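You operate a simulated robot arm through the tools that you are given. There is no shell and no other tool.

You are at the controls of a simulated two-armed robot. One attempt, no reset.

Task
Zip up the yellow case and lay it in the red tray.
Fine: Latch it in the cradle for the zip; leave the latch back.

The check looks at the end state, three seconds after you hand in, the way a careful person would. Anything else that was tipped, shoved, dropped, spilled or broken makes it a failure.

Robot
Two 7-joint arms with fingered hands on one trunk that stands fixed in place. Base frame: the origin is at the foot of the trunk, x ahead of it, y to its left, z up; the work surface is at about z = 800. Lengths are in mm, angles in degrees, forces in N, time in s.
The left shoulder is at [104, 185, 1075], the right one opposite. With the tool pointing down near the work surface each hand reaches from about 100 to 880 mm from the base axis, measured 20 degrees to its own side. Payload 4 kg a hand.
The tool frame of a hand sits at the grasp point between the pads (the TCP): z along the fingers, y along the line on which they close. The tips reach 26 mm beyond it. The gripper opens to 132 mm; its body begins 73 mm behind the TCP. The gripper is a hand of 3 fingers: y runs from the thumb to the fingers, the wrist lies at [0, 0, -224] in the tool frame, and closing takes about 1.5 s.
Orientation is told as [roll, pitch, yaw] about the base's x, y, z axes, in that order, counted from this pose: with the fingers straight down and closing along the base's y, the tool's x points along the base's -x, its y along +y and its z along -z.

Tools
- The arms move only by the tool servo_tool. It takes "left_motion", "right_motion" or both (then of equal length, played together; a hand with none holds still); each is a list that holds one entry, the list of rows, each a list of 6 numbers: the shift along the base's x, y, z in mm, then the turn, a rotation vector about the base's x, y, z in degrees. In form: [[[tx, ty, tz, ax, ay, az], ...]]. A call has 1 to 20 rows; each row is the pose to reach, as a shift and turn from the pose commanded when the call began. "left_jaw" and "right_jaw" are, for a hand that has rows, the opening, from 0 (shut) to 1 (fully open), set as the call begins (left out, the last holds). Each row takes 0.2 s and may step no farther than 50 mm and 8.6 degrees from the row before; otherwise, or with a gripper value out of range, the whole call is refused. Where a pose cannot be reached the arm comes as near as it can. A force on the tool above 40 N (or 10 N above the force at the start of the call, whichever is more), or a blocked arm, ends the call early, and 0.2 s more pass. Each finger travels about 72 mm/s and halts on what it meets, pressing with about 26 N; the grip force reading is that of the motor and also rises with nothing between the fingers. The clock runs only during rows and for 0.2 s after the last one: add rows that repeat a pose to give the fingers time. The reply holds the time, the measured pose of the TCP, the force on the tool along the base axes, the opening and the grip force, in the units named above and with some noise, with the torque about the TCP (base axes, N m) and any sound that the robot's microphone picked up, and new pictures: "pictures" is both (left out), scene, wrist or none (wrist: the cameras of the hands that moved).
- Cameras (640 x 400 px; columns grow to the right, rows downward): "scene" is now at [219.7, -35.9, 1300.1]; the picture's right is [-0.35, -0.93, 0.10], its down [-0.63, 0.15, -0.76] and it looks along [0.69, -0.33, -0.64] (base axes); focal length 247 px, centre (320, 200). "left" rides on the left gripper at [-62, 3, -92] in its tool frame; the picture's right is [-0.05, -1.00, 0.00], its down [0.83, -0.04, -0.56] and it looks along [0.55, -0.03, 0.83] (tool axes); focal length 230 px, centre (320, 200). "right" rides on the right gripper at [62, 3, -92] in its tool frame; the picture's right is [-0.05, 1.00, 0.00], its down [-0.83, -0.04, -0.56] and it looks along [-0.56, -0.03, 0.83] (tool axes); focal length 230 px, centre (320, 200).
- slide_trunk(by): moves the trunk up (or, below 0, down) by that many mm; the arms and the scene camera ride with it, the base frame stays. It gives what a move gives, with no picture.
- move_fingers(finger1, finger2, thumb_bend, hand): sets how far each is bent, from 0 (flat) to 1 (curled in); at 0.3 the hand is open as for a grip, at 0.7 the pads meet at the TCP. One left out holds its place. A second passes; each finger stops where it meets its share of the squeeze, and holds until it gets a number again. A gripper value or a shape takes the hand back. It gives what a move gives, with no picture; readings hold the bend of each and the force on the fingers (four entries, about 0 where the hand has none), thumb and palm.
- grasp_type(shape, hand): the hand has 3 fingers and takes this shape, open, in about a second: jaw (thumb against the fingers, like two jaws); tri (thumb and two fingers); tip (a fingertip pinch); poke (one finger out to press); point (the index stretched); flat (the hand flat); cup (the hand cupped); fist (a fist). The gripper value then closes the fingers along that shape, each until it touches; the sizes above hold for jaw. It gives what a move gives, with no picture.
- head_to(pan, tilt): turns the head with the scene camera to pan (to the left, within 86 degrees either way) and tilt (down, from -29 to 69), counted from straight ahead of the robot (the tilt from the chest, where the trunk bows). It gives what a move gives, and a new picture of the scene camera.
- pixel_to_xyz(camera, pixels): for up to 12 pixels [column, row] of the newest picture of that camera ("zoom" is the newest enlarged one), the place [x, y, z] in the base frame of the surface seen there, good to about 2 mm, but the place of the scene camera against the robot may be out by one fixed shift of up to 25 mm in any direction. The clock stands still meanwhile.
- zoom(camera, box): a new picture of the part [left, top, right, bottom] of that camera's present view, enlarged. The clock stands still meanwhile.
- finish_job(): hands the job in; it is judged then, once.

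Unless the task says otherwise, let go and move clear before handing in.

The tools are called as a command line: name --argument value ..., lists and objects as JSON in quotes. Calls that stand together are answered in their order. servo_tool: Moves the arms, as the interface text tells. Its arguments: {"type":"object","properties":{"left_motion":{"type":"array","items":{"type":"array","items":{"type":"array","items":{"type":"number"}}}},"left_jaw":{"type":"number"},"right_motion":{"type":"array","items":{"type":"array","items":{"type":"array","items":{"type":"number"}}}},"right_jaw":{"type":"number"},"pictures":{"type":"string","enum":["both","scene","wrist","none"]}},"required":[]} The other tools are called the same way: slide_trunk (by) moves the trunk up or down; grasp_type (shape, hand) gives the hand a shape; move_fingers (finger1, finger2, thumb_bend, hand) moves the fingers one by one; head_to (pan, tilt) turns the head that bears the scene camera; pixel_to_xyz (camera, pixels) gives the place of the surface under pixels of a picture; zoom (camera, box) takes an enlarged picture of a part of a camera's view; finish_job () hands the job in.

At the start:

```text
time_s: 0.0
left_position: [484.2, 65.7, 1109.2]
left_tcp_rot: [0.0, 0.0, 0.0]
left_contact_force: [-0.7, -0.2, -0.6]
left_ft_torque: [0.03, -0.02, 0.02]
left_width: 131.8
left_grip_force: 0.0
left_shape: jaw
left_bend: [0.3, 0.3, 0.3]
left_finger forces: [0.0, 0.1, 0.0, 0.1, 0.1, 0.0]
right_position: [501.4, -395.6, 1112.4]
right_tcp_rot: [0.0, 0.1, 0.0]
right_contact_force: [-0.1, 0.4, -0.3]
right_ft_torque: [0.03, 0.01, -0.02]
right_width: 132.0
right_grip_force: 0.1
right_shape: jaw
right_bend: [0.3, 0.3, 0.3]
right_finger forces: [0.0, 0.0, 0.0, 0.0, 0.0, 0.0]
trunk travel left (down, up): [-125.0, 337.0]
head pan, tilt (commanded): [-21.5, 24.5]
```

scene: 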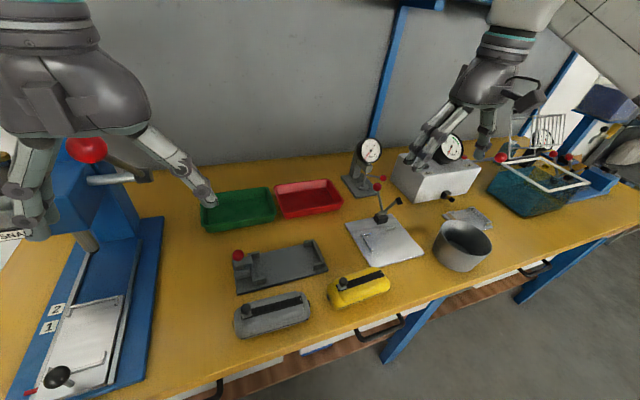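
right: 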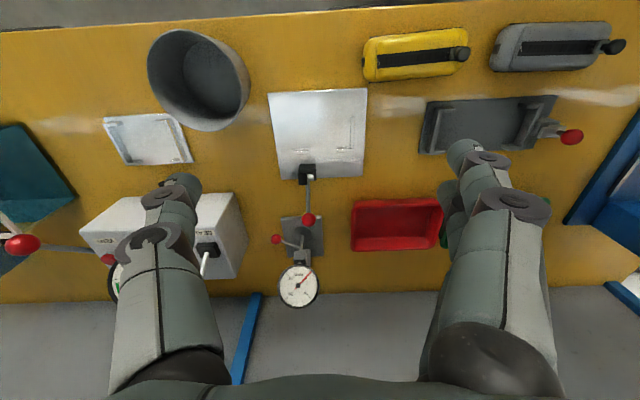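
left: 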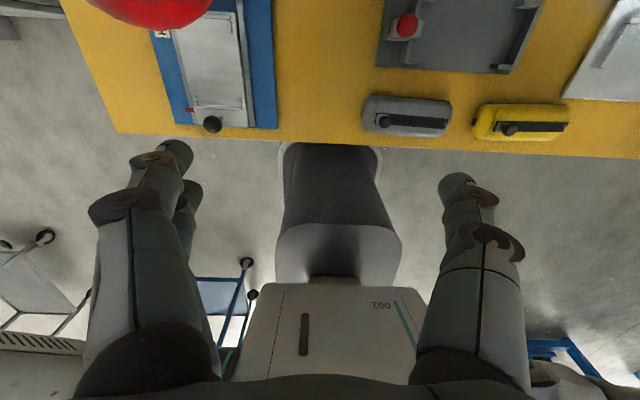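

The scene picture shows the yellow case around (358,288), the grey cradle with a red-knob latch around (280,265), and the red tray at (308,197). I'll zoom in for detail before moving.

zoom --camera "scene" --box '[210, 220, 410, 345]'

zoom --camera "right" --box '[340, 10, 640, 197]'

zoom --camera "left" --box '[340, 0, 640, 187]'

pixel_to_xyz --camera "right" --pixels '[[365, 45], [470, 35], [372, 80], [468, 70], [460, 54], [385, 62], [570, 136], [422, 150], [430, 100], [555, 97], [540, 150], [397, 225]]'

```text
3.20 times, centred on (310, 282) of scene
```

zoom: 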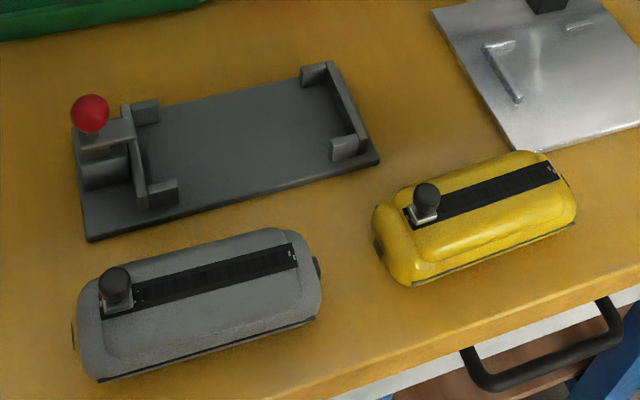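

```text
2.13 times, centred on (490, 104) of right
```

zoom: 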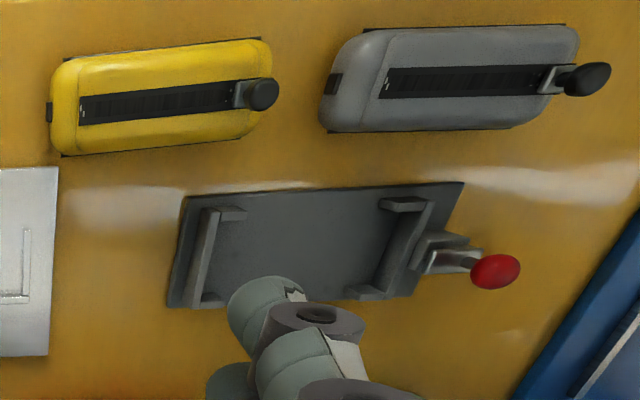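

```text
2.13 times, centred on (490, 94) of left
```

zoom: 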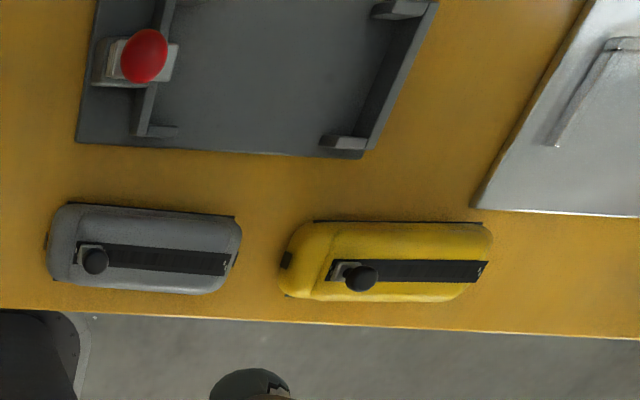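

```text
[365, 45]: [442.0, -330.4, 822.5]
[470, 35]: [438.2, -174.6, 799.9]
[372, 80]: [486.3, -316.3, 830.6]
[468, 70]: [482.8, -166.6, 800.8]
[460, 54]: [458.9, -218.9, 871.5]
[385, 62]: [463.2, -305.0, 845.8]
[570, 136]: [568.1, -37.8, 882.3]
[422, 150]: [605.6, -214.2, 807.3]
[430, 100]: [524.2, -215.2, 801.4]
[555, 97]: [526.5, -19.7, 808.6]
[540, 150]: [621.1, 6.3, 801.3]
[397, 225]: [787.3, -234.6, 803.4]
```

zoom --camera "right" --box '[350, 15, 490, 102]'

zoom --camera "right" --box '[410, 85, 600, 203]'

zoom --camera "scene" --box '[225, 230, 335, 299]'

zoom --camera "scene" --box '[320, 255, 400, 315]'

```text
4.57 times, centred on (420, 58) of right
```

zoom: 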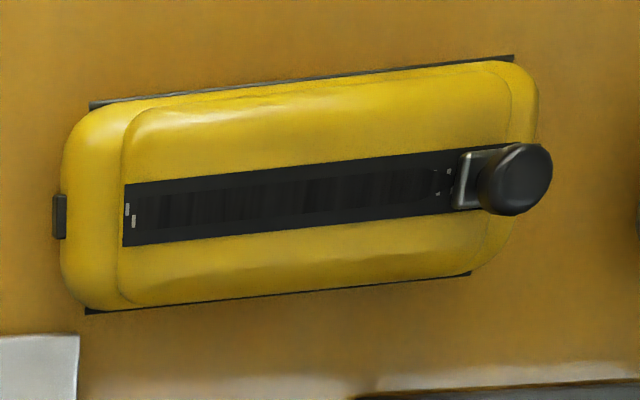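

```text
3.37 times, centred on (505, 144) of right
```

zoom: 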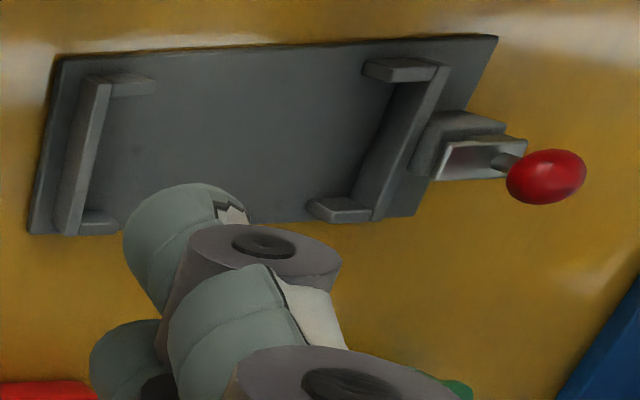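

```text
5.80 times, centred on (280, 264) of scene
```

zoom: 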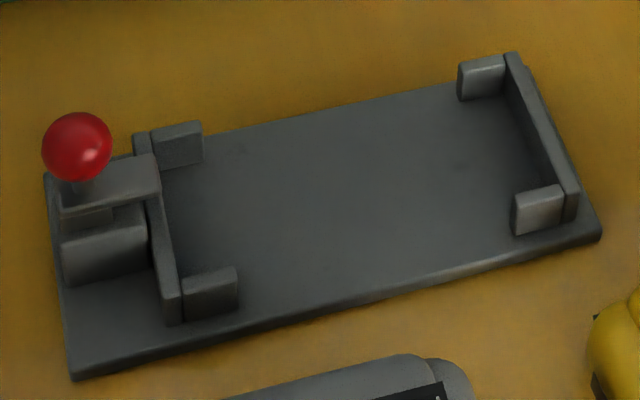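

```text
6.67 times, centred on (360, 285) of scene
```

zoom: 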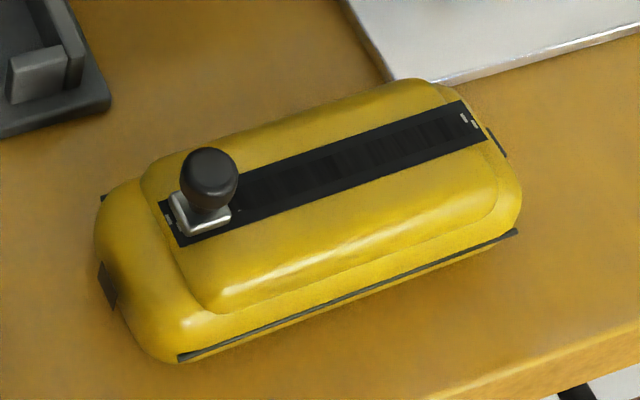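

The slider knob sits at the +y end of the yellow case, and the cradle has a red-knobbed latch plate on its left fence. I'll move the right hand (open) closer above the case for a detailed look, staying well above everything.

servo_tool --right_motion '[[[-10, 20, -30, 0, 0, 0], [-25, 45, -60, 0, 0, 0], [-40, 70, -90, 0, 0, 0], [-50, 90, -115, 0, 0, 0], [-60, 110, -130, 0, 0, 0]]]' --pictures "both"

```text
time_s: 1.2
left_position: [485.0, 65.7, 1110.1]
left_tcp_rot: [0.0, 0.1, 0.1]
left_contact_force: [0.6, -0.2, 0.7]
left_ft_torque: [0.01, 0.01, -0.03]
left_width: 131.9
left_grip_force: 0.1
left_shape: jaw
left_bend: [0.3, 0.3, 0.3]
left_finger forces: [0.0, 0.0, 0.0, 0.0, 0.1, 0.0]
right_position: [442.7, -285.6, 983.5]
right_tcp_rot: [0.0, 0.1, -0.1]
right_contact_force: [-0.5, -0.5, -0.6]
right_ft_torque: [0.0, 0.0, -0.03]
right_width: 131.9
right_grip_force: 0.0
right_shape: jaw
right_bend: [0.3, 0.3, 0.3]
right_finger forces: [0.0, 0.1, 0.1, 0.0, 0.0, 0.0]
trunk travel left (down, up): [-125.0, 337.0]
head pan, tilt (commanded): [-21.5, 24.5]
```

scene: 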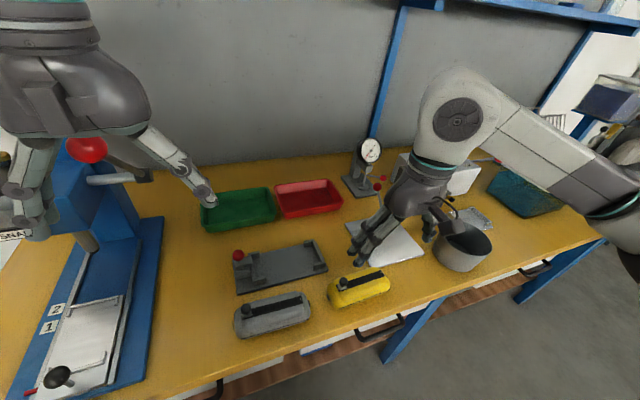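
right: 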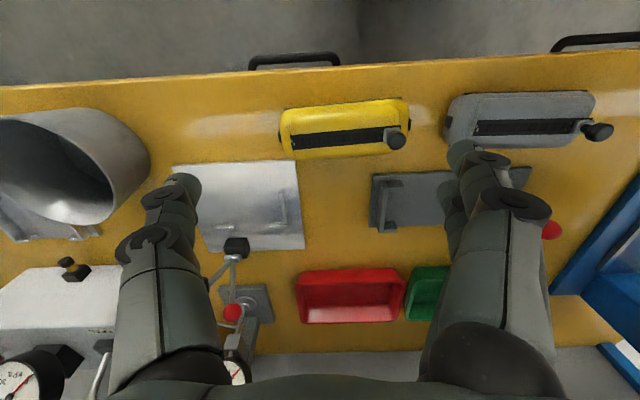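

zoom --camera "right" --box '[270, 90, 420, 165]'

pixel_to_xyz --camera "right" --pixels '[[283, 105], [407, 97], [285, 157], [407, 145], [397, 140], [388, 134], [300, 142], [340, 140], [281, 132], [409, 122], [340, 125], [340, 112]]'

pixel_to_xyz --camera "scene" --pixels '[[238, 255], [251, 255], [245, 262], [243, 292], [326, 269], [312, 241], [320, 255], [262, 252], [285, 265], [247, 267], [347, 283], [360, 284]]'

```text
4.27 times, centred on (345, 128) of right
```

zoom: 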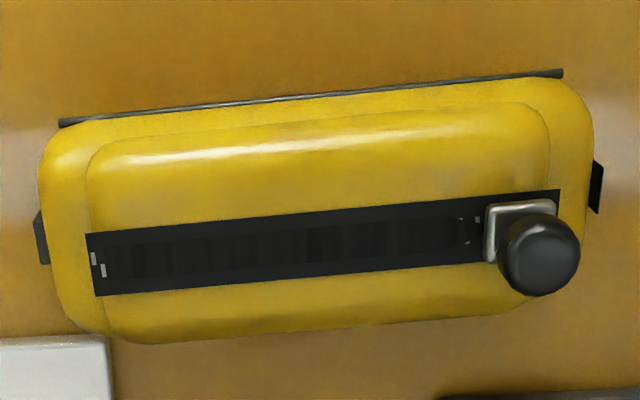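

```text
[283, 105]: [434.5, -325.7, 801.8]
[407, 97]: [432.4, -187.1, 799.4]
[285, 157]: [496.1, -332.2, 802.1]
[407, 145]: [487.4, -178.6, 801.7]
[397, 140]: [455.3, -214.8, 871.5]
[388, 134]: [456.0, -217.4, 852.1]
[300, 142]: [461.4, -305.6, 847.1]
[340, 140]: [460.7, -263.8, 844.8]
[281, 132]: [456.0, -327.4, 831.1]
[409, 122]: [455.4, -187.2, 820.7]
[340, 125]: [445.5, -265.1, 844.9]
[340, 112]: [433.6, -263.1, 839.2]
```

```text
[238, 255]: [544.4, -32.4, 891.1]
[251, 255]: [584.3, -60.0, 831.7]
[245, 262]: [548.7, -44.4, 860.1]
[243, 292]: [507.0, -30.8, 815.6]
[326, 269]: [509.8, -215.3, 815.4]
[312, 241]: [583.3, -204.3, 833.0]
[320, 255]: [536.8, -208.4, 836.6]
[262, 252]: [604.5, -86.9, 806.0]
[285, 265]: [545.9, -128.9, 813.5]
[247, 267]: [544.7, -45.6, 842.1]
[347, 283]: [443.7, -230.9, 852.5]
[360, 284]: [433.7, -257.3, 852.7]
```

Yellow case spans roughly y −332…−182, x 430…493 with the knob at about (455,−216,871). Next I bring the left hand forward above the cradle to view it closely with its wrist camera.

servo_tool --left_motion '[[[30, -15, -10, 0, 0, 0], [60, -30, -25, 0, 0, 0], [90, -45, -40, 0, 0, 0], [116, -60, -55, 0, 0, 0], [116, -66, -60, 0, 0, 0]]]' --pictures "both"

```text
time_s: 2.4
left_position: [600.8, -0.5, 1050.2]
left_tcp_rot: [0.1, 0.0, 0.0]
left_contact_force: [-0.4, 0.7, 0.4]
left_ft_torque: [-0.01, 0.02, 0.01]
left_width: 132.1
left_grip_force: 0.1
left_shape: jaw
left_bend: [0.3, 0.3, 0.3]
left_finger forces: [0.0, 0.0, 0.0, 0.1, 0.0, 0.0]
right_position: [441.7, -285.4, 982.6]
right_tcp_rot: [0.0, 0.1, 0.0]
right_contact_force: [-0.9, 0.4, -0.7]
right_ft_torque: [0.01, -0.02, -0.01]
right_width: 131.6
right_grip_force: 0.0
right_shape: jaw
right_bend: [0.3, 0.3, 0.3]
right_finger forces: [0.1, 0.1, 0.0, 0.0, 0.0, 0.0]
trunk travel left (down, up): [-125.0, 337.0]
head pan, tilt (commanded): [-21.5, 24.5]
```

scene: 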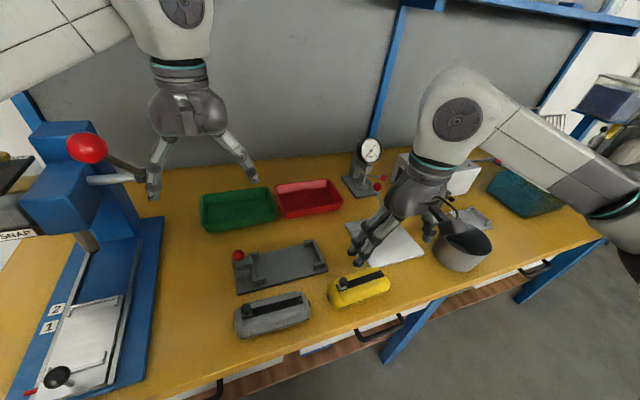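
left: 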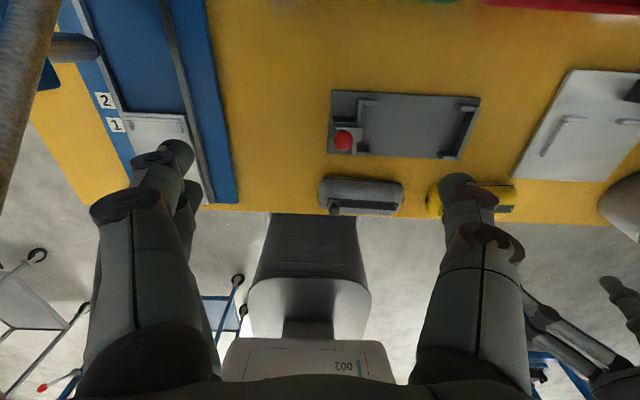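

zoom --camera "left" --box '[315, 80, 495, 170]'

pixel_to_xyz --camera "left" --pixels '[[331, 92], [479, 98], [331, 152], [456, 159], [343, 142], [364, 103], [360, 148], [470, 105], [455, 155], [463, 130], [410, 125], [352, 130]]'

zoom --camera "left" --box '[320, 85, 400, 135]'

```text
3.56 times, centred on (405, 125) of left
```

zoom: 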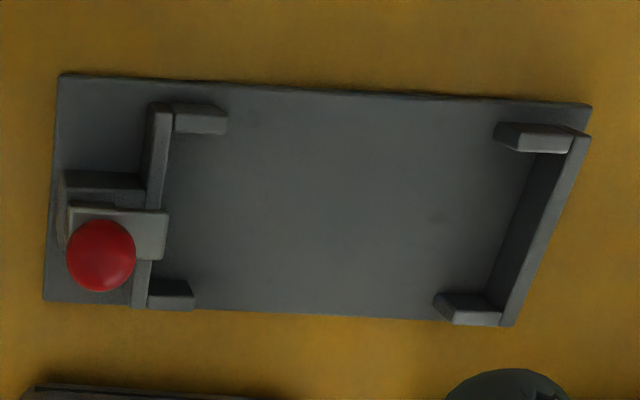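

```text
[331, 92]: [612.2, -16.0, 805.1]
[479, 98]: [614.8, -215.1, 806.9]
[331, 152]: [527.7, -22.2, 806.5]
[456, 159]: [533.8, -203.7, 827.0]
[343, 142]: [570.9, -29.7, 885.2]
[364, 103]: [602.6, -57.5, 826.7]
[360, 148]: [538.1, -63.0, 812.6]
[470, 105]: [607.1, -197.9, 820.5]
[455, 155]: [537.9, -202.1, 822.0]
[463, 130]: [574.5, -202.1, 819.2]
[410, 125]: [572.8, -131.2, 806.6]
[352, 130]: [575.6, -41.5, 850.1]
```

```text
8.00 times, centred on (360, 110) of left
```

zoom: 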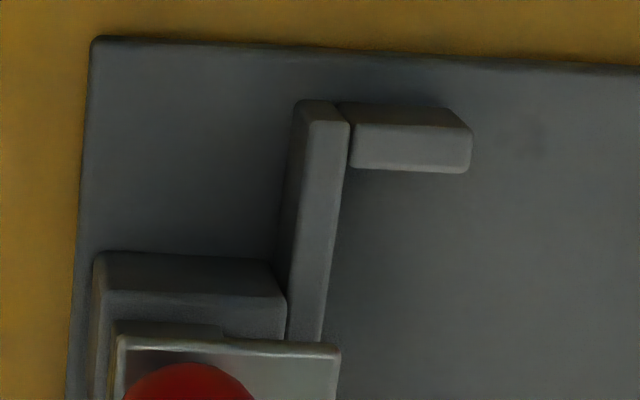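

zoom --camera "left" --box '[320, 82, 400, 162]'

pixel_to_xyz --camera "zoom" --pixels '[[200, 60], [100, 300], [200, 200], [300, 200]]'

zoom --camera "left" --box '[420, 82, 500, 162]'

```text
5.00 times, centred on (360, 122) of left
```

zoom: 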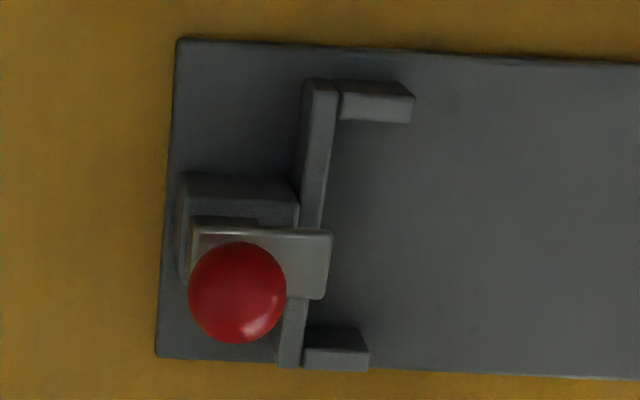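

```text
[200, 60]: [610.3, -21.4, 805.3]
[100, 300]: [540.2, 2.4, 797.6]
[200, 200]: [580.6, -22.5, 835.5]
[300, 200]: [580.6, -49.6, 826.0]
```

```text
5.00 times, centred on (460, 122) of left
```

zoom: 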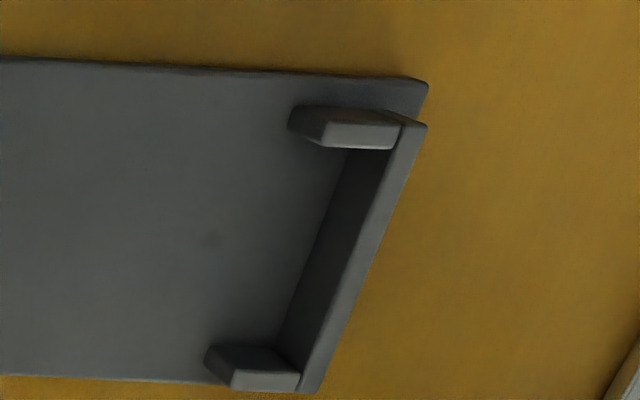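

pixel_to_xyz --camera "zoom" --pixels '[[425, 85], [330, 130], [395, 145], [415, 125], [230, 372], [237, 388], [298, 385], [318, 388], [340, 270], [355, 300], [300, 300], [100, 200]]'

zoom --camera "left" --box '[320, 82, 400, 162]'

pixel_to_xyz --camera "zoom" --pixels '[[180, 42], [160, 352], [312, 85], [330, 90], [408, 90], [408, 118], [340, 120], [325, 235], [320, 295], [200, 232], [285, 365], [365, 365]]'

```text
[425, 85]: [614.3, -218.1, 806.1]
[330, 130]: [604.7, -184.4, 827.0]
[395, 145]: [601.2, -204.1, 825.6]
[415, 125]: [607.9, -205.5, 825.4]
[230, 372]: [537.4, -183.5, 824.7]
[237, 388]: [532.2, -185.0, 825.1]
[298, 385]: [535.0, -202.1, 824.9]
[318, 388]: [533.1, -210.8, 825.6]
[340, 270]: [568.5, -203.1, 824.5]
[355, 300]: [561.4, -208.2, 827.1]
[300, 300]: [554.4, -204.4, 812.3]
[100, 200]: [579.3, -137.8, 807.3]
```

```text
5.00 times, centred on (360, 122) of left
```

zoom: 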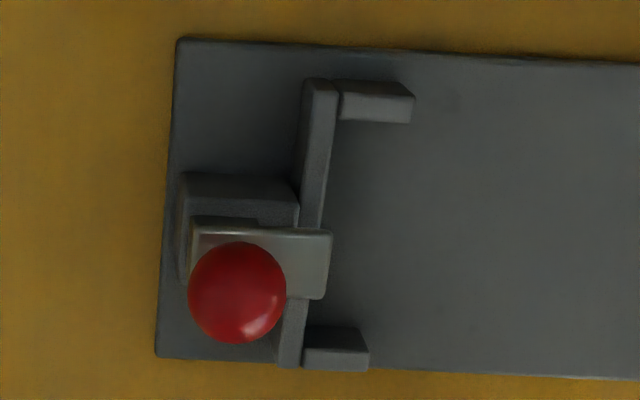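

```text
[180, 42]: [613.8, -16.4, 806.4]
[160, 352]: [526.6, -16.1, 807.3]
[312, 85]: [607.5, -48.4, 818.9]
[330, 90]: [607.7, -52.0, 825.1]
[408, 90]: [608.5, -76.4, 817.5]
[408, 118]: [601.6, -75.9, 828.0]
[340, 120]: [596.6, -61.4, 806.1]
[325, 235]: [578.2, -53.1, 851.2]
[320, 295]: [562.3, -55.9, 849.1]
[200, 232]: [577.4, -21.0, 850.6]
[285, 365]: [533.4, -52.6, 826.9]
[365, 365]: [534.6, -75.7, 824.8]
```

zoom --camera "right" --box '[270, 85, 350, 165]'

pixel_to_xyz --camera "zoom" --pixels '[[205, 100], [200, 230], [182, 235], [186, 225], [230, 350], [245, 353], [400, 358], [260, 275], [330, 100], [330, 160], [330, 330], [400, 345]]'

zoom --camera "right" --box '[350, 85, 430, 165]'

pixel_to_xyz --camera "zoom" --pixels '[[435, 190], [430, 195], [420, 90], [430, 130], [425, 230], [340, 270], [310, 240], [365, 250], [385, 290], [330, 310], [100, 320], [290, 240]]'

```text
5.00 times, centred on (310, 125) of right
```

zoom: 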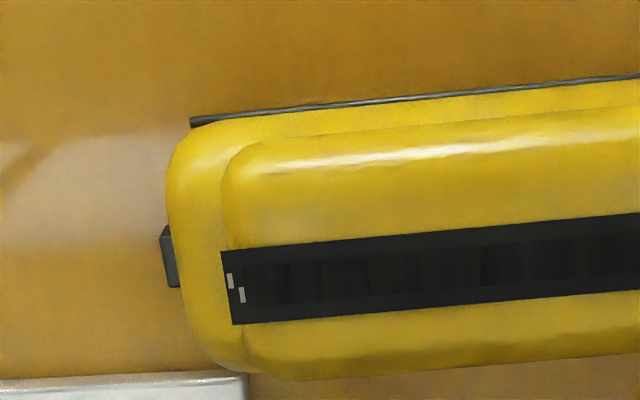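

```text
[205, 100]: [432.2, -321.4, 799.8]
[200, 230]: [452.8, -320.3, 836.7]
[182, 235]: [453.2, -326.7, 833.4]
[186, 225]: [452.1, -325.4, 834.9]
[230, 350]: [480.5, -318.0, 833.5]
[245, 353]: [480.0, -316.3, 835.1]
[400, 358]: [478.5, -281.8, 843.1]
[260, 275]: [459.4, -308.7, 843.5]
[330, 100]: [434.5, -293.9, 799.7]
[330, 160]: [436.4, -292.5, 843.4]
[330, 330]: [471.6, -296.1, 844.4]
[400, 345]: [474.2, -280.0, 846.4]
```

```text
5.00 times, centred on (390, 125) of right
```

zoom: 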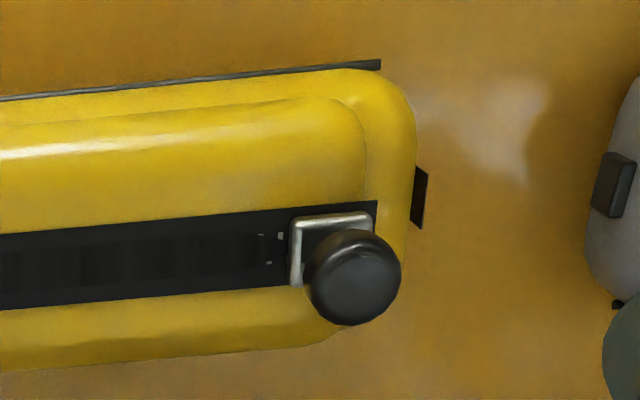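

```text
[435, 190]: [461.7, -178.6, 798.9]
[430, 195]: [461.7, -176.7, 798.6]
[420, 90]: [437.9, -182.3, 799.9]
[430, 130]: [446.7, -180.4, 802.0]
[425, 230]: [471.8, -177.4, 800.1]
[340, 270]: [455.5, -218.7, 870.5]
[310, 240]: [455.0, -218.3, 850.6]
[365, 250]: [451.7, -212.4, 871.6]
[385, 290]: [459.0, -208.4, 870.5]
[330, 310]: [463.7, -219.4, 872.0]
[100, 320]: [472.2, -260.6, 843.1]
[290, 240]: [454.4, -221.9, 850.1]
```

pixel_to_xyz --camera "zoom" --pixels '[[418, 185], [422, 178], [418, 215], [424, 195], [412, 190], [405, 190], [408, 150], [410, 120], [395, 220], [380, 78], [345, 75], [400, 100]]'

zoom --camera "right" --box '[270, 100, 310, 150]'

pixel_to_xyz --camera "zoom" --pixels '[[180, 225], [186, 240], [195, 260], [200, 280], [210, 220], [230, 220], [255, 220], [190, 215], [300, 260], [230, 300], [215, 165], [183, 255]]'

```text
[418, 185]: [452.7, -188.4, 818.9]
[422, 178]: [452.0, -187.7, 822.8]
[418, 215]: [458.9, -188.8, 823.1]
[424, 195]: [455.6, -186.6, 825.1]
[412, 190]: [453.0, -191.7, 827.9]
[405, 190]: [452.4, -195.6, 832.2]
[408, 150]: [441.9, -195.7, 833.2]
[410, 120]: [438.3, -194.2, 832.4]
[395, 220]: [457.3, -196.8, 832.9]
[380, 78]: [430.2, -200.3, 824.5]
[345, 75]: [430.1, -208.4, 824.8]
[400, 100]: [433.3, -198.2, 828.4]
```

```text
8.00 times, centred on (290, 125) of right
```

zoom: 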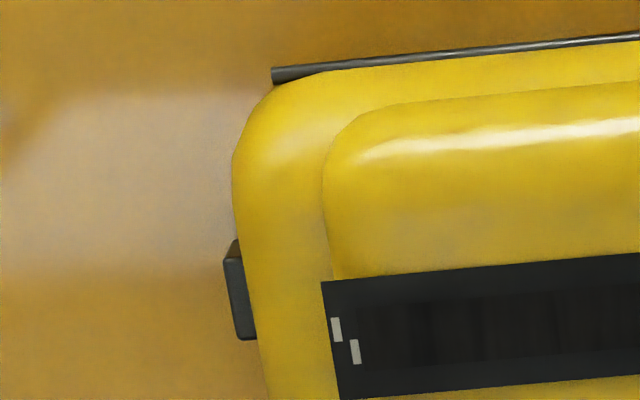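

```text
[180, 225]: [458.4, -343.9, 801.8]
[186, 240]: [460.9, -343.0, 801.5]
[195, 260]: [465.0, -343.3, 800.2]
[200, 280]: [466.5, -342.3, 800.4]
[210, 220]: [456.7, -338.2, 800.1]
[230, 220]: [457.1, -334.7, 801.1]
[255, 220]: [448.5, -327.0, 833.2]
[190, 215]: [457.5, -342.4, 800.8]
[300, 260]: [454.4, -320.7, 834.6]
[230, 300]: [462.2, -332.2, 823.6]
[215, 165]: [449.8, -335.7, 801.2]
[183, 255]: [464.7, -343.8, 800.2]
```

zoom --camera "right" --box '[280, 255, 440, 335]'

pixel_to_xyz --camera "right" --pixels '[[300, 270], [403, 265], [304, 320], [403, 315], [310, 285], [395, 275], [350, 300], [310, 308], [390, 308], [350, 268], [350, 320], [350, 280]]'

zoom --camera "scene" --box '[180, 165, 360, 245]'

```text
4.00 times, centred on (360, 295) of right
```

zoom: 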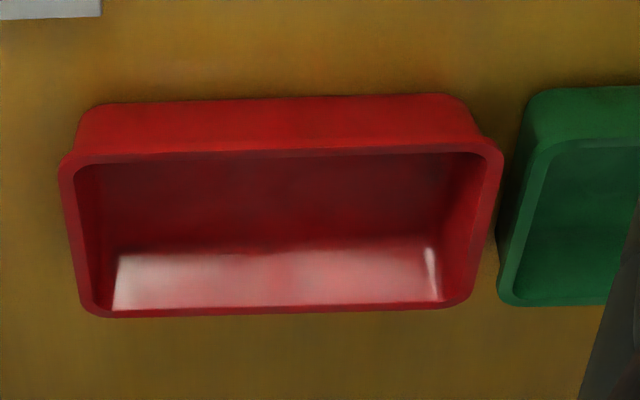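

```text
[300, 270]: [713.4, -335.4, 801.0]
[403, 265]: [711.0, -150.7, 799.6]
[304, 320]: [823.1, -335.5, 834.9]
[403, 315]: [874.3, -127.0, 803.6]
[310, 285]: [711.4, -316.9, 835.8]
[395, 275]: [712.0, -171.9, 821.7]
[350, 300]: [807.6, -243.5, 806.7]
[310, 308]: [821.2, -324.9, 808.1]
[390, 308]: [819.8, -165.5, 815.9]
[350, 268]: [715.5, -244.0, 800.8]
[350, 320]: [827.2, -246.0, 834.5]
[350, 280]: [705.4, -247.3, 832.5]
```

```text
3.56 times, centred on (270, 205) of scene
```

zoom: 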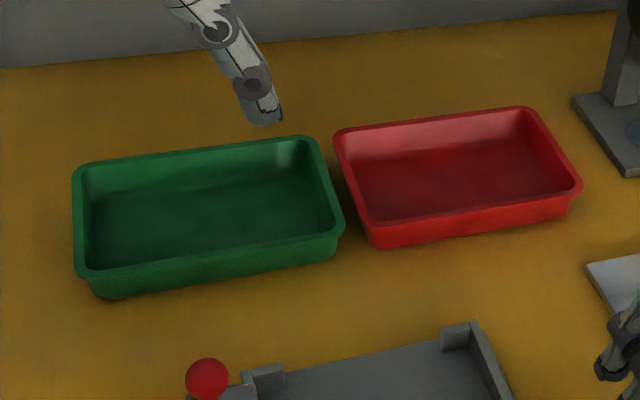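

Cradle: pocket between fences about y −55…−203, guides x≈540…600, floor z 807; tray inside about x 710…822, y −330…−160, floor 807. Now I turn the right hand a quarter turn above the case so it can close across the case's width (~57 mm), and pull the left hand aside.

servo_tool --right_motion '[[[0, 0, 5, 0, 0, 8.2], [0, 0, 10, 0, 0, 16.4], [5, 5, 10, 0, 0, 24.6], [5, 10, 10, 0, 0, 32.8], [10, 15, 10, 0, 0, 41], [10, 20, 10, 0, 0, 49.2], [10, 25, 10, 0, 0, 57.4], [15, 25, 10, 0, 0, 65.6], [15, 25, 10, 0, 0, 73.8], [15, 25, 10, 0, 0, 82], [15, 25, 10, 0, 0, 90], [15, 25, 10, 0, 0, 90]]]' --left_motion '[[[0, 10, 0, 0, 0, 0], [0, 25, 0, 0, 0, 0], [0, 40, 0, 0, 0, 0], [0, 55, 0, 0, 0, 0], [0, 70, 0, 0, 0, 0], [0, 85, 0, 0, 0, 0], [0, 100, 0, 0, 0, 0], [0, 115, 0, 0, 0, 0], [0, 130, 0, 0, 0, 0], [0, 130, 0, 0, 0, 0], [0, 130, 0, 0, 0, 0], [0, 130, 0, 0, 0, 0]]]' --pictures "both"

```text
time_s: 3.5
left_position: [596.8, 45.4, 1052.2]
left_tcp_rot: [-0.7, -0.4, -1.3]
left_contact_force: [0.0, -43.3, 3.4]
left_ft_torque: [1.69, -0.09, -0.37]
left_width: 132.1
left_grip_force: 0.1
left_shape: jaw
left_bend: [0.31, 0.31, 0.3]
left_finger forces: [34.0, 9.5, 0.0, 0.1, 0.1, 0.0]
right_position: [450.2, -277.5, 991.9]
right_tcp_rot: [0.3, 0.0, 35.0]
right_contact_force: [-0.3, -0.7, 0.1]
right_ft_torque: [0.04, 0.0, -0.01]
right_width: 131.7
right_grip_force: 0.1
right_shape: jaw
right_bend: [0.3, 0.3, 0.3]
right_finger forces: [0.1, 0.0, 0.1, 0.0, 0.0, 0.0]
trunk travel left (down, up): [-125.0, 337.0]
head pan, tilt (commanded): [-21.5, 24.5]
stopped in row 5 (left hand): the force on the tool passed its limit at 48 N (the readings are from after the stop); the commanded pose is now the measured one
```

scene: 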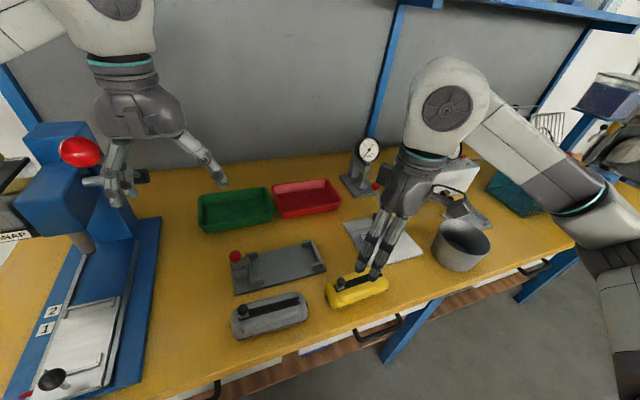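
right: 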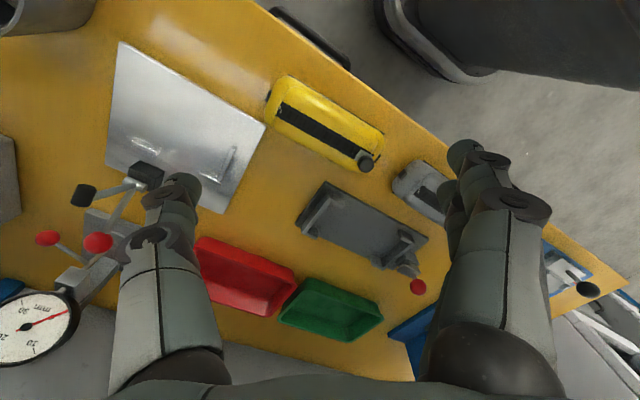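
left: 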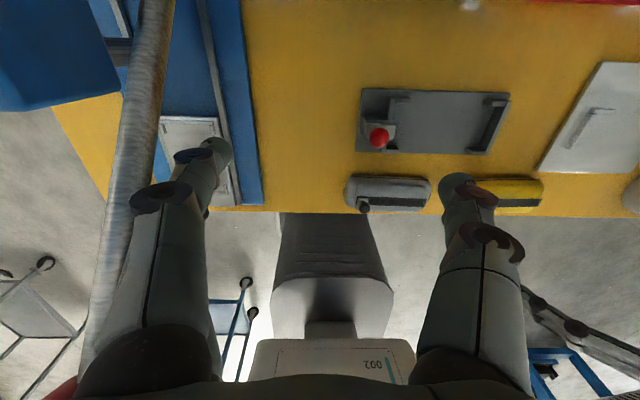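

The left hand bumped the blue press's lever (force −43 N along y; lever at (120,180) in scene). I back it off straight away toward −y and check whether the lever settles back.

servo_tool --left_motion '[[[0, -10, 0, 0, 0, 0], [2, -25, 0, 0, 0, 0], [3, -40, 0, 0, 0, 0], [3, -45, 0, 0, 0, 0]]]' --pictures "both"

```text
time_s: 4.5
left_position: [601.9, 9.1, 1050.8]
left_tcp_rot: [-0.6, -0.3, -0.6]
left_contact_force: [0.3, -0.5, -0.2]
left_ft_torque: [-0.01, 0.02, 0.03]
left_width: 132.1
left_grip_force: 0.1
left_shape: jaw
left_bend: [0.3, 0.3, 0.3]
left_finger forces: [0.0, 0.1, 0.0, 0.0, 0.0, 0.1]
right_position: [448.2, -273.0, 992.6]
right_tcp_rot: [0.0, 0.1, 35.1]
right_contact_force: [-0.3, 0.1, 0.0]
right_ft_torque: [-0.04, -0.01, 0.01]
right_width: 131.8
right_grip_force: 0.1
right_shape: jaw
right_bend: [0.3, 0.3, 0.3]
right_finger forces: [0.0, 0.0, 0.1, 0.0, 0.0, 0.1]
trunk travel left (down, up): [-125.0, 337.0]
head pan, tilt (commanded): [-21.5, 24.5]
```

scene: 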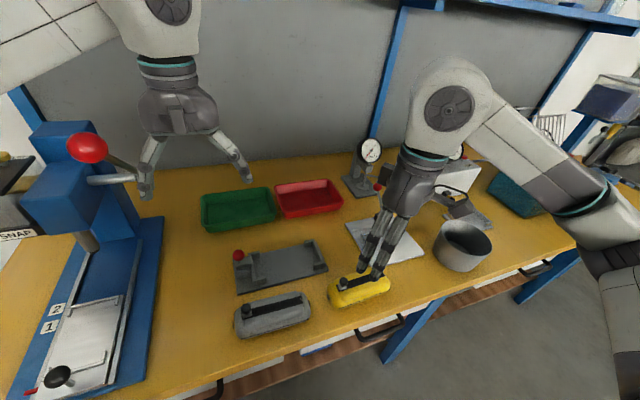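
left: 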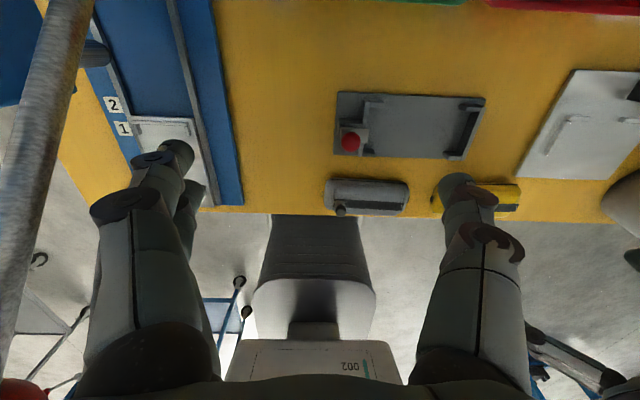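

The scene picture shows the press and its red ball at (87,148), the same as before the bump, so nothing appears displaced. I'll measure the lever's place, and meanwhile finish turning the right hand.

pixel_to_xyz --camera "left" --pixels '[[70, 30], [40, 130], [20, 220], [5, 390]]'

pixel_to_xyz --camera "scene" --pixels '[[87, 148], [100, 180], [130, 177], [60, 200]]'

zoom --camera "scene" --box '[10, 100, 180, 230]'

servo_tool --right_motion '[[[0, 2, 0, 0, 0, 8.2], [2, 4, 0, 0, 0, 16.4], [4, 6, 0, 0, 0, 24.6], [6, 8, 0, 0, 0, 32.8], [8, 10, 0, 0, 0, 41], [9, 12, 0, 0, 0, 49.2], [9, 13, 0, 0, 0, 57], [9, 13, 0, 0, 0, 57]]]' --pictures "both"

```text
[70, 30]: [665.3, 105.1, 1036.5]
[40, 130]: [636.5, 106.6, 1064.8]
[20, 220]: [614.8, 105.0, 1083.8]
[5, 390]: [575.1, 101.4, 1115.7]
```

```text
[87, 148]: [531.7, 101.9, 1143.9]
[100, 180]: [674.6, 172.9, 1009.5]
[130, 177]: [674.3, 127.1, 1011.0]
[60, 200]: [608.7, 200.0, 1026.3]
```

```text
3.08 times, centred on (95, 165) of scene
```

zoom: 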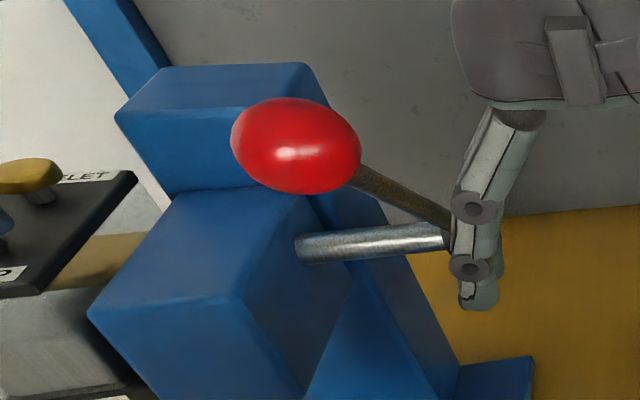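

```text
time_s: 6.3
left_position: [602.5, 8.3, 1050.7]
left_tcp_rot: [-0.5, -0.2, -0.6]
left_contact_force: [-0.3, -0.4, 0.4]
left_ft_torque: [0.0, 0.02, 0.0]
left_width: 131.8
left_grip_force: 0.1
left_shape: jaw
left_bend: [0.3, 0.3, 0.3]
left_finger forces: [0.1, 0.1, 0.0, 0.0, 0.0, 0.0]
right_position: [457.7, -260.2, 992.5]
right_tcp_rot: [0.0, 0.0, 92.1]
right_contact_force: [-0.4, -0.8, -0.3]
right_ft_torque: [0.01, 0.01, 0.0]
right_width: 131.9
right_grip_force: 0.1
right_shape: jaw
right_bend: [0.3, 0.3, 0.3]
right_finger forces: [0.0, 0.0, 0.1, 0.1, 0.1, 0.1]
trunk travel left (down, up): [-125.0, 337.0]
head pan, tilt (commanded): [-21.5, 24.5]
```

scene: 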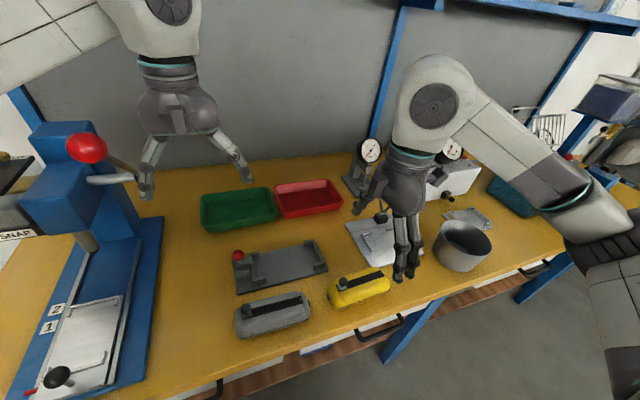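
right: 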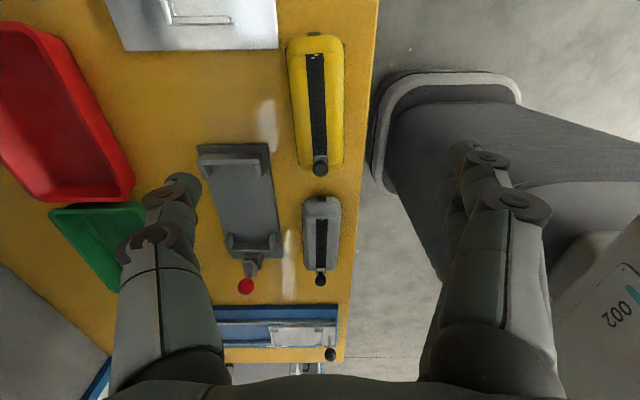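

zoom --camera "right" --box '[240, 25, 400, 125]'

pixel_to_xyz --camera "zoom" --pixels '[[188, 60], [192, 100], [200, 150], [205, 200], [212, 300], [412, 60], [414, 100], [414, 200], [414, 300], [290, 30], [310, 30], [330, 30]]'

zoom --camera "right" --box '[240, 95, 400, 195]'

pixel_to_xyz --camera "zoom" --pixels '[[225, 100], [235, 200], [414, 100], [412, 200], [320, 280], [310, 100], [310, 200], [270, 280], [380, 280], [320, 300], [260, 200], [280, 200]]'

```text
4.00 times, centred on (320, 75) of right
```

zoom: 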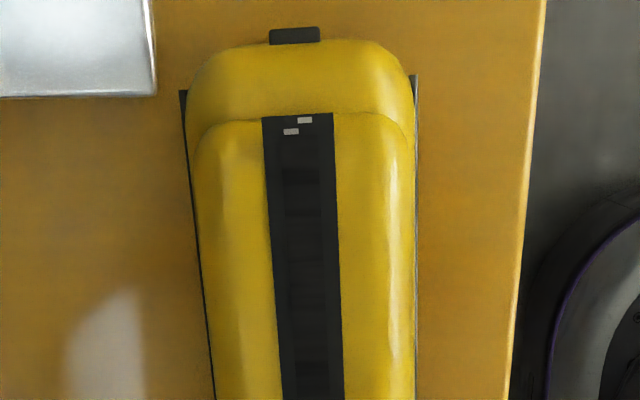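

```text
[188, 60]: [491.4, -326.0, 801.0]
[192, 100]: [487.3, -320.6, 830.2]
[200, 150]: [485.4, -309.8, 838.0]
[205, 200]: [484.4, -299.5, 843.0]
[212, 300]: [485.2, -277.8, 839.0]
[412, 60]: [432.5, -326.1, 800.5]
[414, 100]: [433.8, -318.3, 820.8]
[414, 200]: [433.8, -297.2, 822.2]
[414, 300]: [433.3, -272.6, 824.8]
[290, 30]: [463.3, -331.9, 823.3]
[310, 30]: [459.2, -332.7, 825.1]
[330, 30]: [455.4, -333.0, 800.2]
```

```text
4.00 times, centred on (320, 145) of right
```

zoom: 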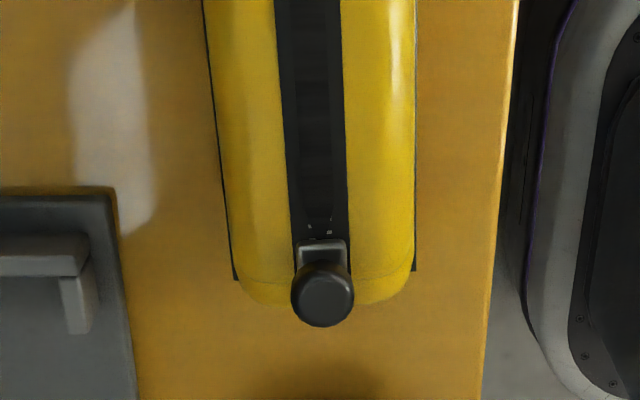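

```text
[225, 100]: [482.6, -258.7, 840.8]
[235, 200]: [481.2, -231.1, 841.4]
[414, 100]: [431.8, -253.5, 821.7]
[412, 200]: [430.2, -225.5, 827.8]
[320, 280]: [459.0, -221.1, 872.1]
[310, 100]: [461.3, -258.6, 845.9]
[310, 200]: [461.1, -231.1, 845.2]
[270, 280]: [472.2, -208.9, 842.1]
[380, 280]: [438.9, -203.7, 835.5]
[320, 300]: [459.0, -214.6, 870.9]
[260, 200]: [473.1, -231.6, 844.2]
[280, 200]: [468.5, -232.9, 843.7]
```

The case axis is yawed about +2.5°, centre about (458,−259), sides x≈431…485 at mid-height; right hand is aligned at yaw 92. I'll narrow the right jaw a bit and descend halfway, while the left hand backs away from the press lever.

servo_tool --right_motion '[[[0, 1, -20, 0, 0, 0.4], [0, 1, -45, 0, 0, 0.4], [0, 1, -70, 0, 0, 0.4], [0, 1, -90, 0, 0, 0.4], [0, 1, -90, 0, 0, 0.4]]]' --right_jaw 0.75 --left_motion '[[[-25, -10, 10, 0, 0, 0], [-50, -15, 25, 0, 0, 0], [-80, -15, 40, 0, 0, 0], [-105, -15, 55, 0, 0, 0], [-118, -15, 60, 0, 0, 0]]]' --pictures "both"

```text
time_s: 7.5
left_position: [483.4, -5.9, 1111.9]
left_tcp_rot: [-0.5, -0.2, -0.6]
left_contact_force: [0.3, 0.2, -0.3]
left_ft_torque: [-0.02, 0.01, -0.02]
left_width: 131.8
left_grip_force: 0.0
left_shape: jaw
left_bend: [0.3, 0.3, 0.3]
left_finger forces: [0.1, 0.0, 0.0, 0.0, 0.1, 0.0]
right_position: [457.5, -258.0, 903.7]
right_tcp_rot: [0.0, 0.1, 92.6]
right_contact_force: [-0.3, 0.4, 0.4]
right_ft_torque: [-0.03, 0.03, -0.03]
right_width: 99.1
right_grip_force: 0.2
right_shape: jaw
right_bend: [0.63, 0.63, 0.6]
right_finger forces: [0.1, 0.0, 0.0, 0.0, 0.0, 0.0]
trunk travel left (down, up): [-125.0, 337.0]
head pan, tilt (commanded): [-21.5, 24.5]
```

scene: 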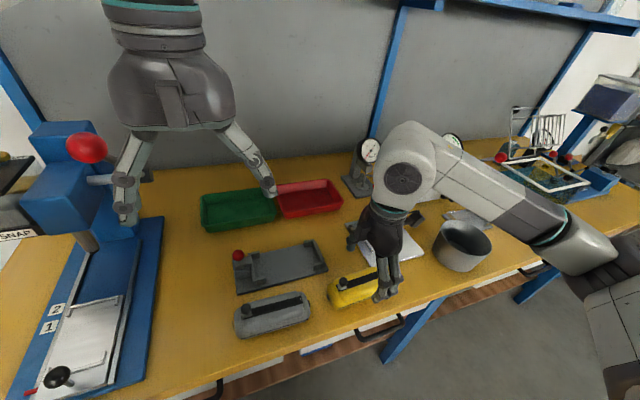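
right: 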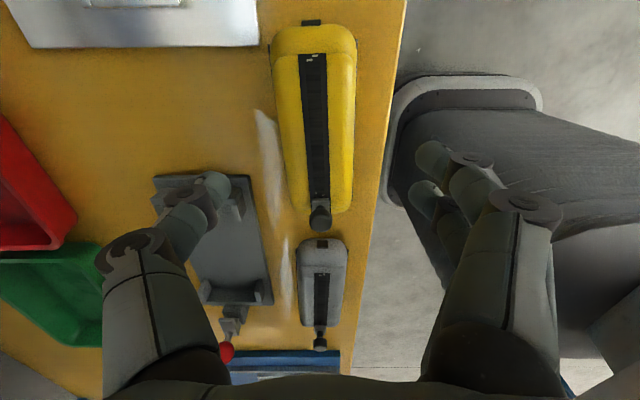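
left: 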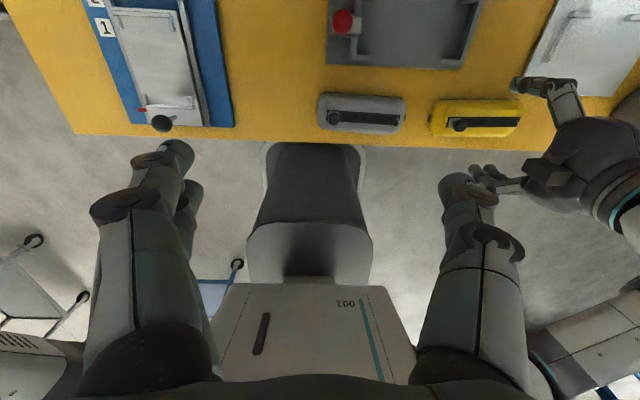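

Hand is centred over the case (thumb tip ≈(215,185), fingers ≈(430,160), case column ≈317). Descending to TCP z≈834 around the case.

servo_tool --right_motion '[[[0, 0, -20, 0, 0, 0], [0, 0, -40, 0, 0, 0], [0, 0, -55, 0, 0, 0], [0, 0, -65, 0, 0, 0], [0, 0, -70, 0, 0, 0], [0, 0, -70, 0, 0, 0]]]' --pictures "both"

```text
time_s: 8.9
left_position: [485.1, -6.3, 1111.4]
left_tcp_rot: [-0.6, -0.3, -0.5]
left_contact_force: [-0.5, 0.5, -0.5]
left_ft_torque: [0.03, -0.01, -0.01]
left_width: 132.2
left_grip_force: 0.0
left_shape: jaw
left_bend: [0.3, 0.3, 0.3]
left_finger forces: [0.0, 0.0, 0.0, 0.0, 0.0, 0.0]
right_position: [458.9, -258.7, 832.7]
right_tcp_rot: [0.0, 0.0, 92.6]
right_contact_force: [-0.1, 0.2, 0.5]
right_ft_torque: [0.01, -0.02, -0.01]
right_width: 99.2
right_grip_force: 0.0
right_shape: jaw
right_bend: [0.63, 0.63, 0.6]
right_finger forces: [0.0, 0.0, 0.0, 0.0, 0.1, 0.0]
trunk travel left (down, up): [-125.0, 337.0]
head pan, tilt (commanded): [-21.5, 24.5]
```

scene: 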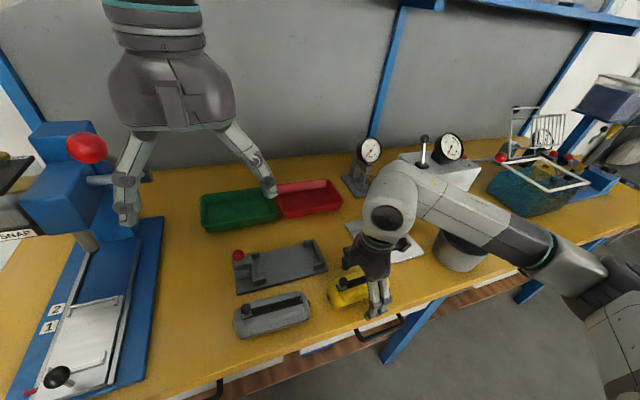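
right: 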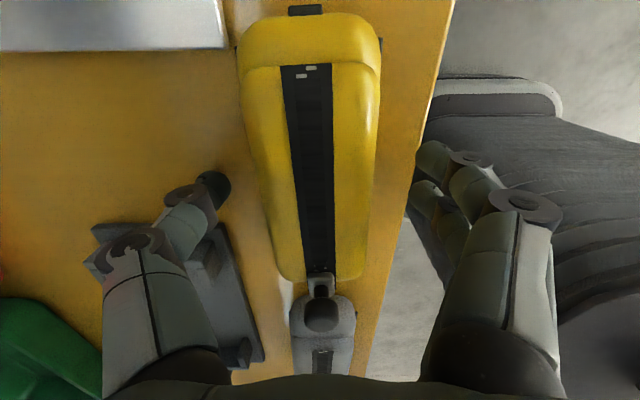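

Fingers straddle the case with clearance both sides. Closing the right jaw on it now.

servo_tool --right_motion '[[[0, 0, 0, 0, 0, 0], [0, 0, 0, 0, 0, 0], [0, 0, 0, 0, 0, 0], [0, 0, 0, 0, 0, 0], [0, 0, 0, 0, 0, 0], [0, 0, 0, 0, 0, 0], [0, 0, 0, 0, 0, 0]]]' --right_jaw 0.25 --pictures "both"

```text
time_s: 10.5
left_position: [483.5, -6.2, 1111.0]
left_tcp_rot: [-0.5, -0.2, -0.6]
left_contact_force: [0.2, -0.6, 0.6]
left_ft_torque: [-0.02, -0.01, 0.0]
left_width: 131.8
left_grip_force: 0.0
left_shape: jaw
left_bend: [0.3, 0.3, 0.3]
left_finger forces: [0.0, 0.0, 0.0, 0.1, 0.1, 0.1]
right_position: [458.2, -260.2, 834.3]
right_tcp_rot: [0.1, -0.1, 92.5]
right_contact_force: [-0.1, -0.7, 0.2]
right_ft_torque: [-0.02, 0.0, 0.02]
right_width: 50.0
right_grip_force: 25.8
right_shape: jaw
right_bend: [0.73, 0.73, 0.7]
right_finger forces: [11.8, 11.8, 0.0, 0.0, 23.7, 0.0]
trunk travel left (down, up): [-125.0, 337.0]
head pan, tilt (commanded): [-21.5, 24.5]
```

scene: 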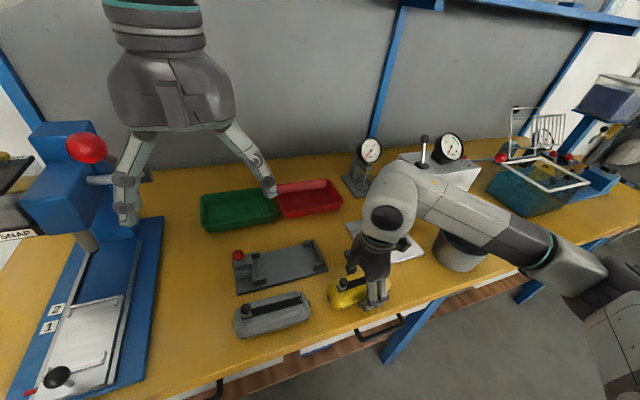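
right: 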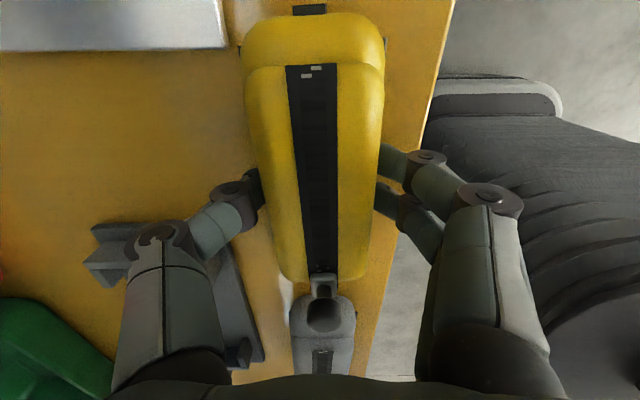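

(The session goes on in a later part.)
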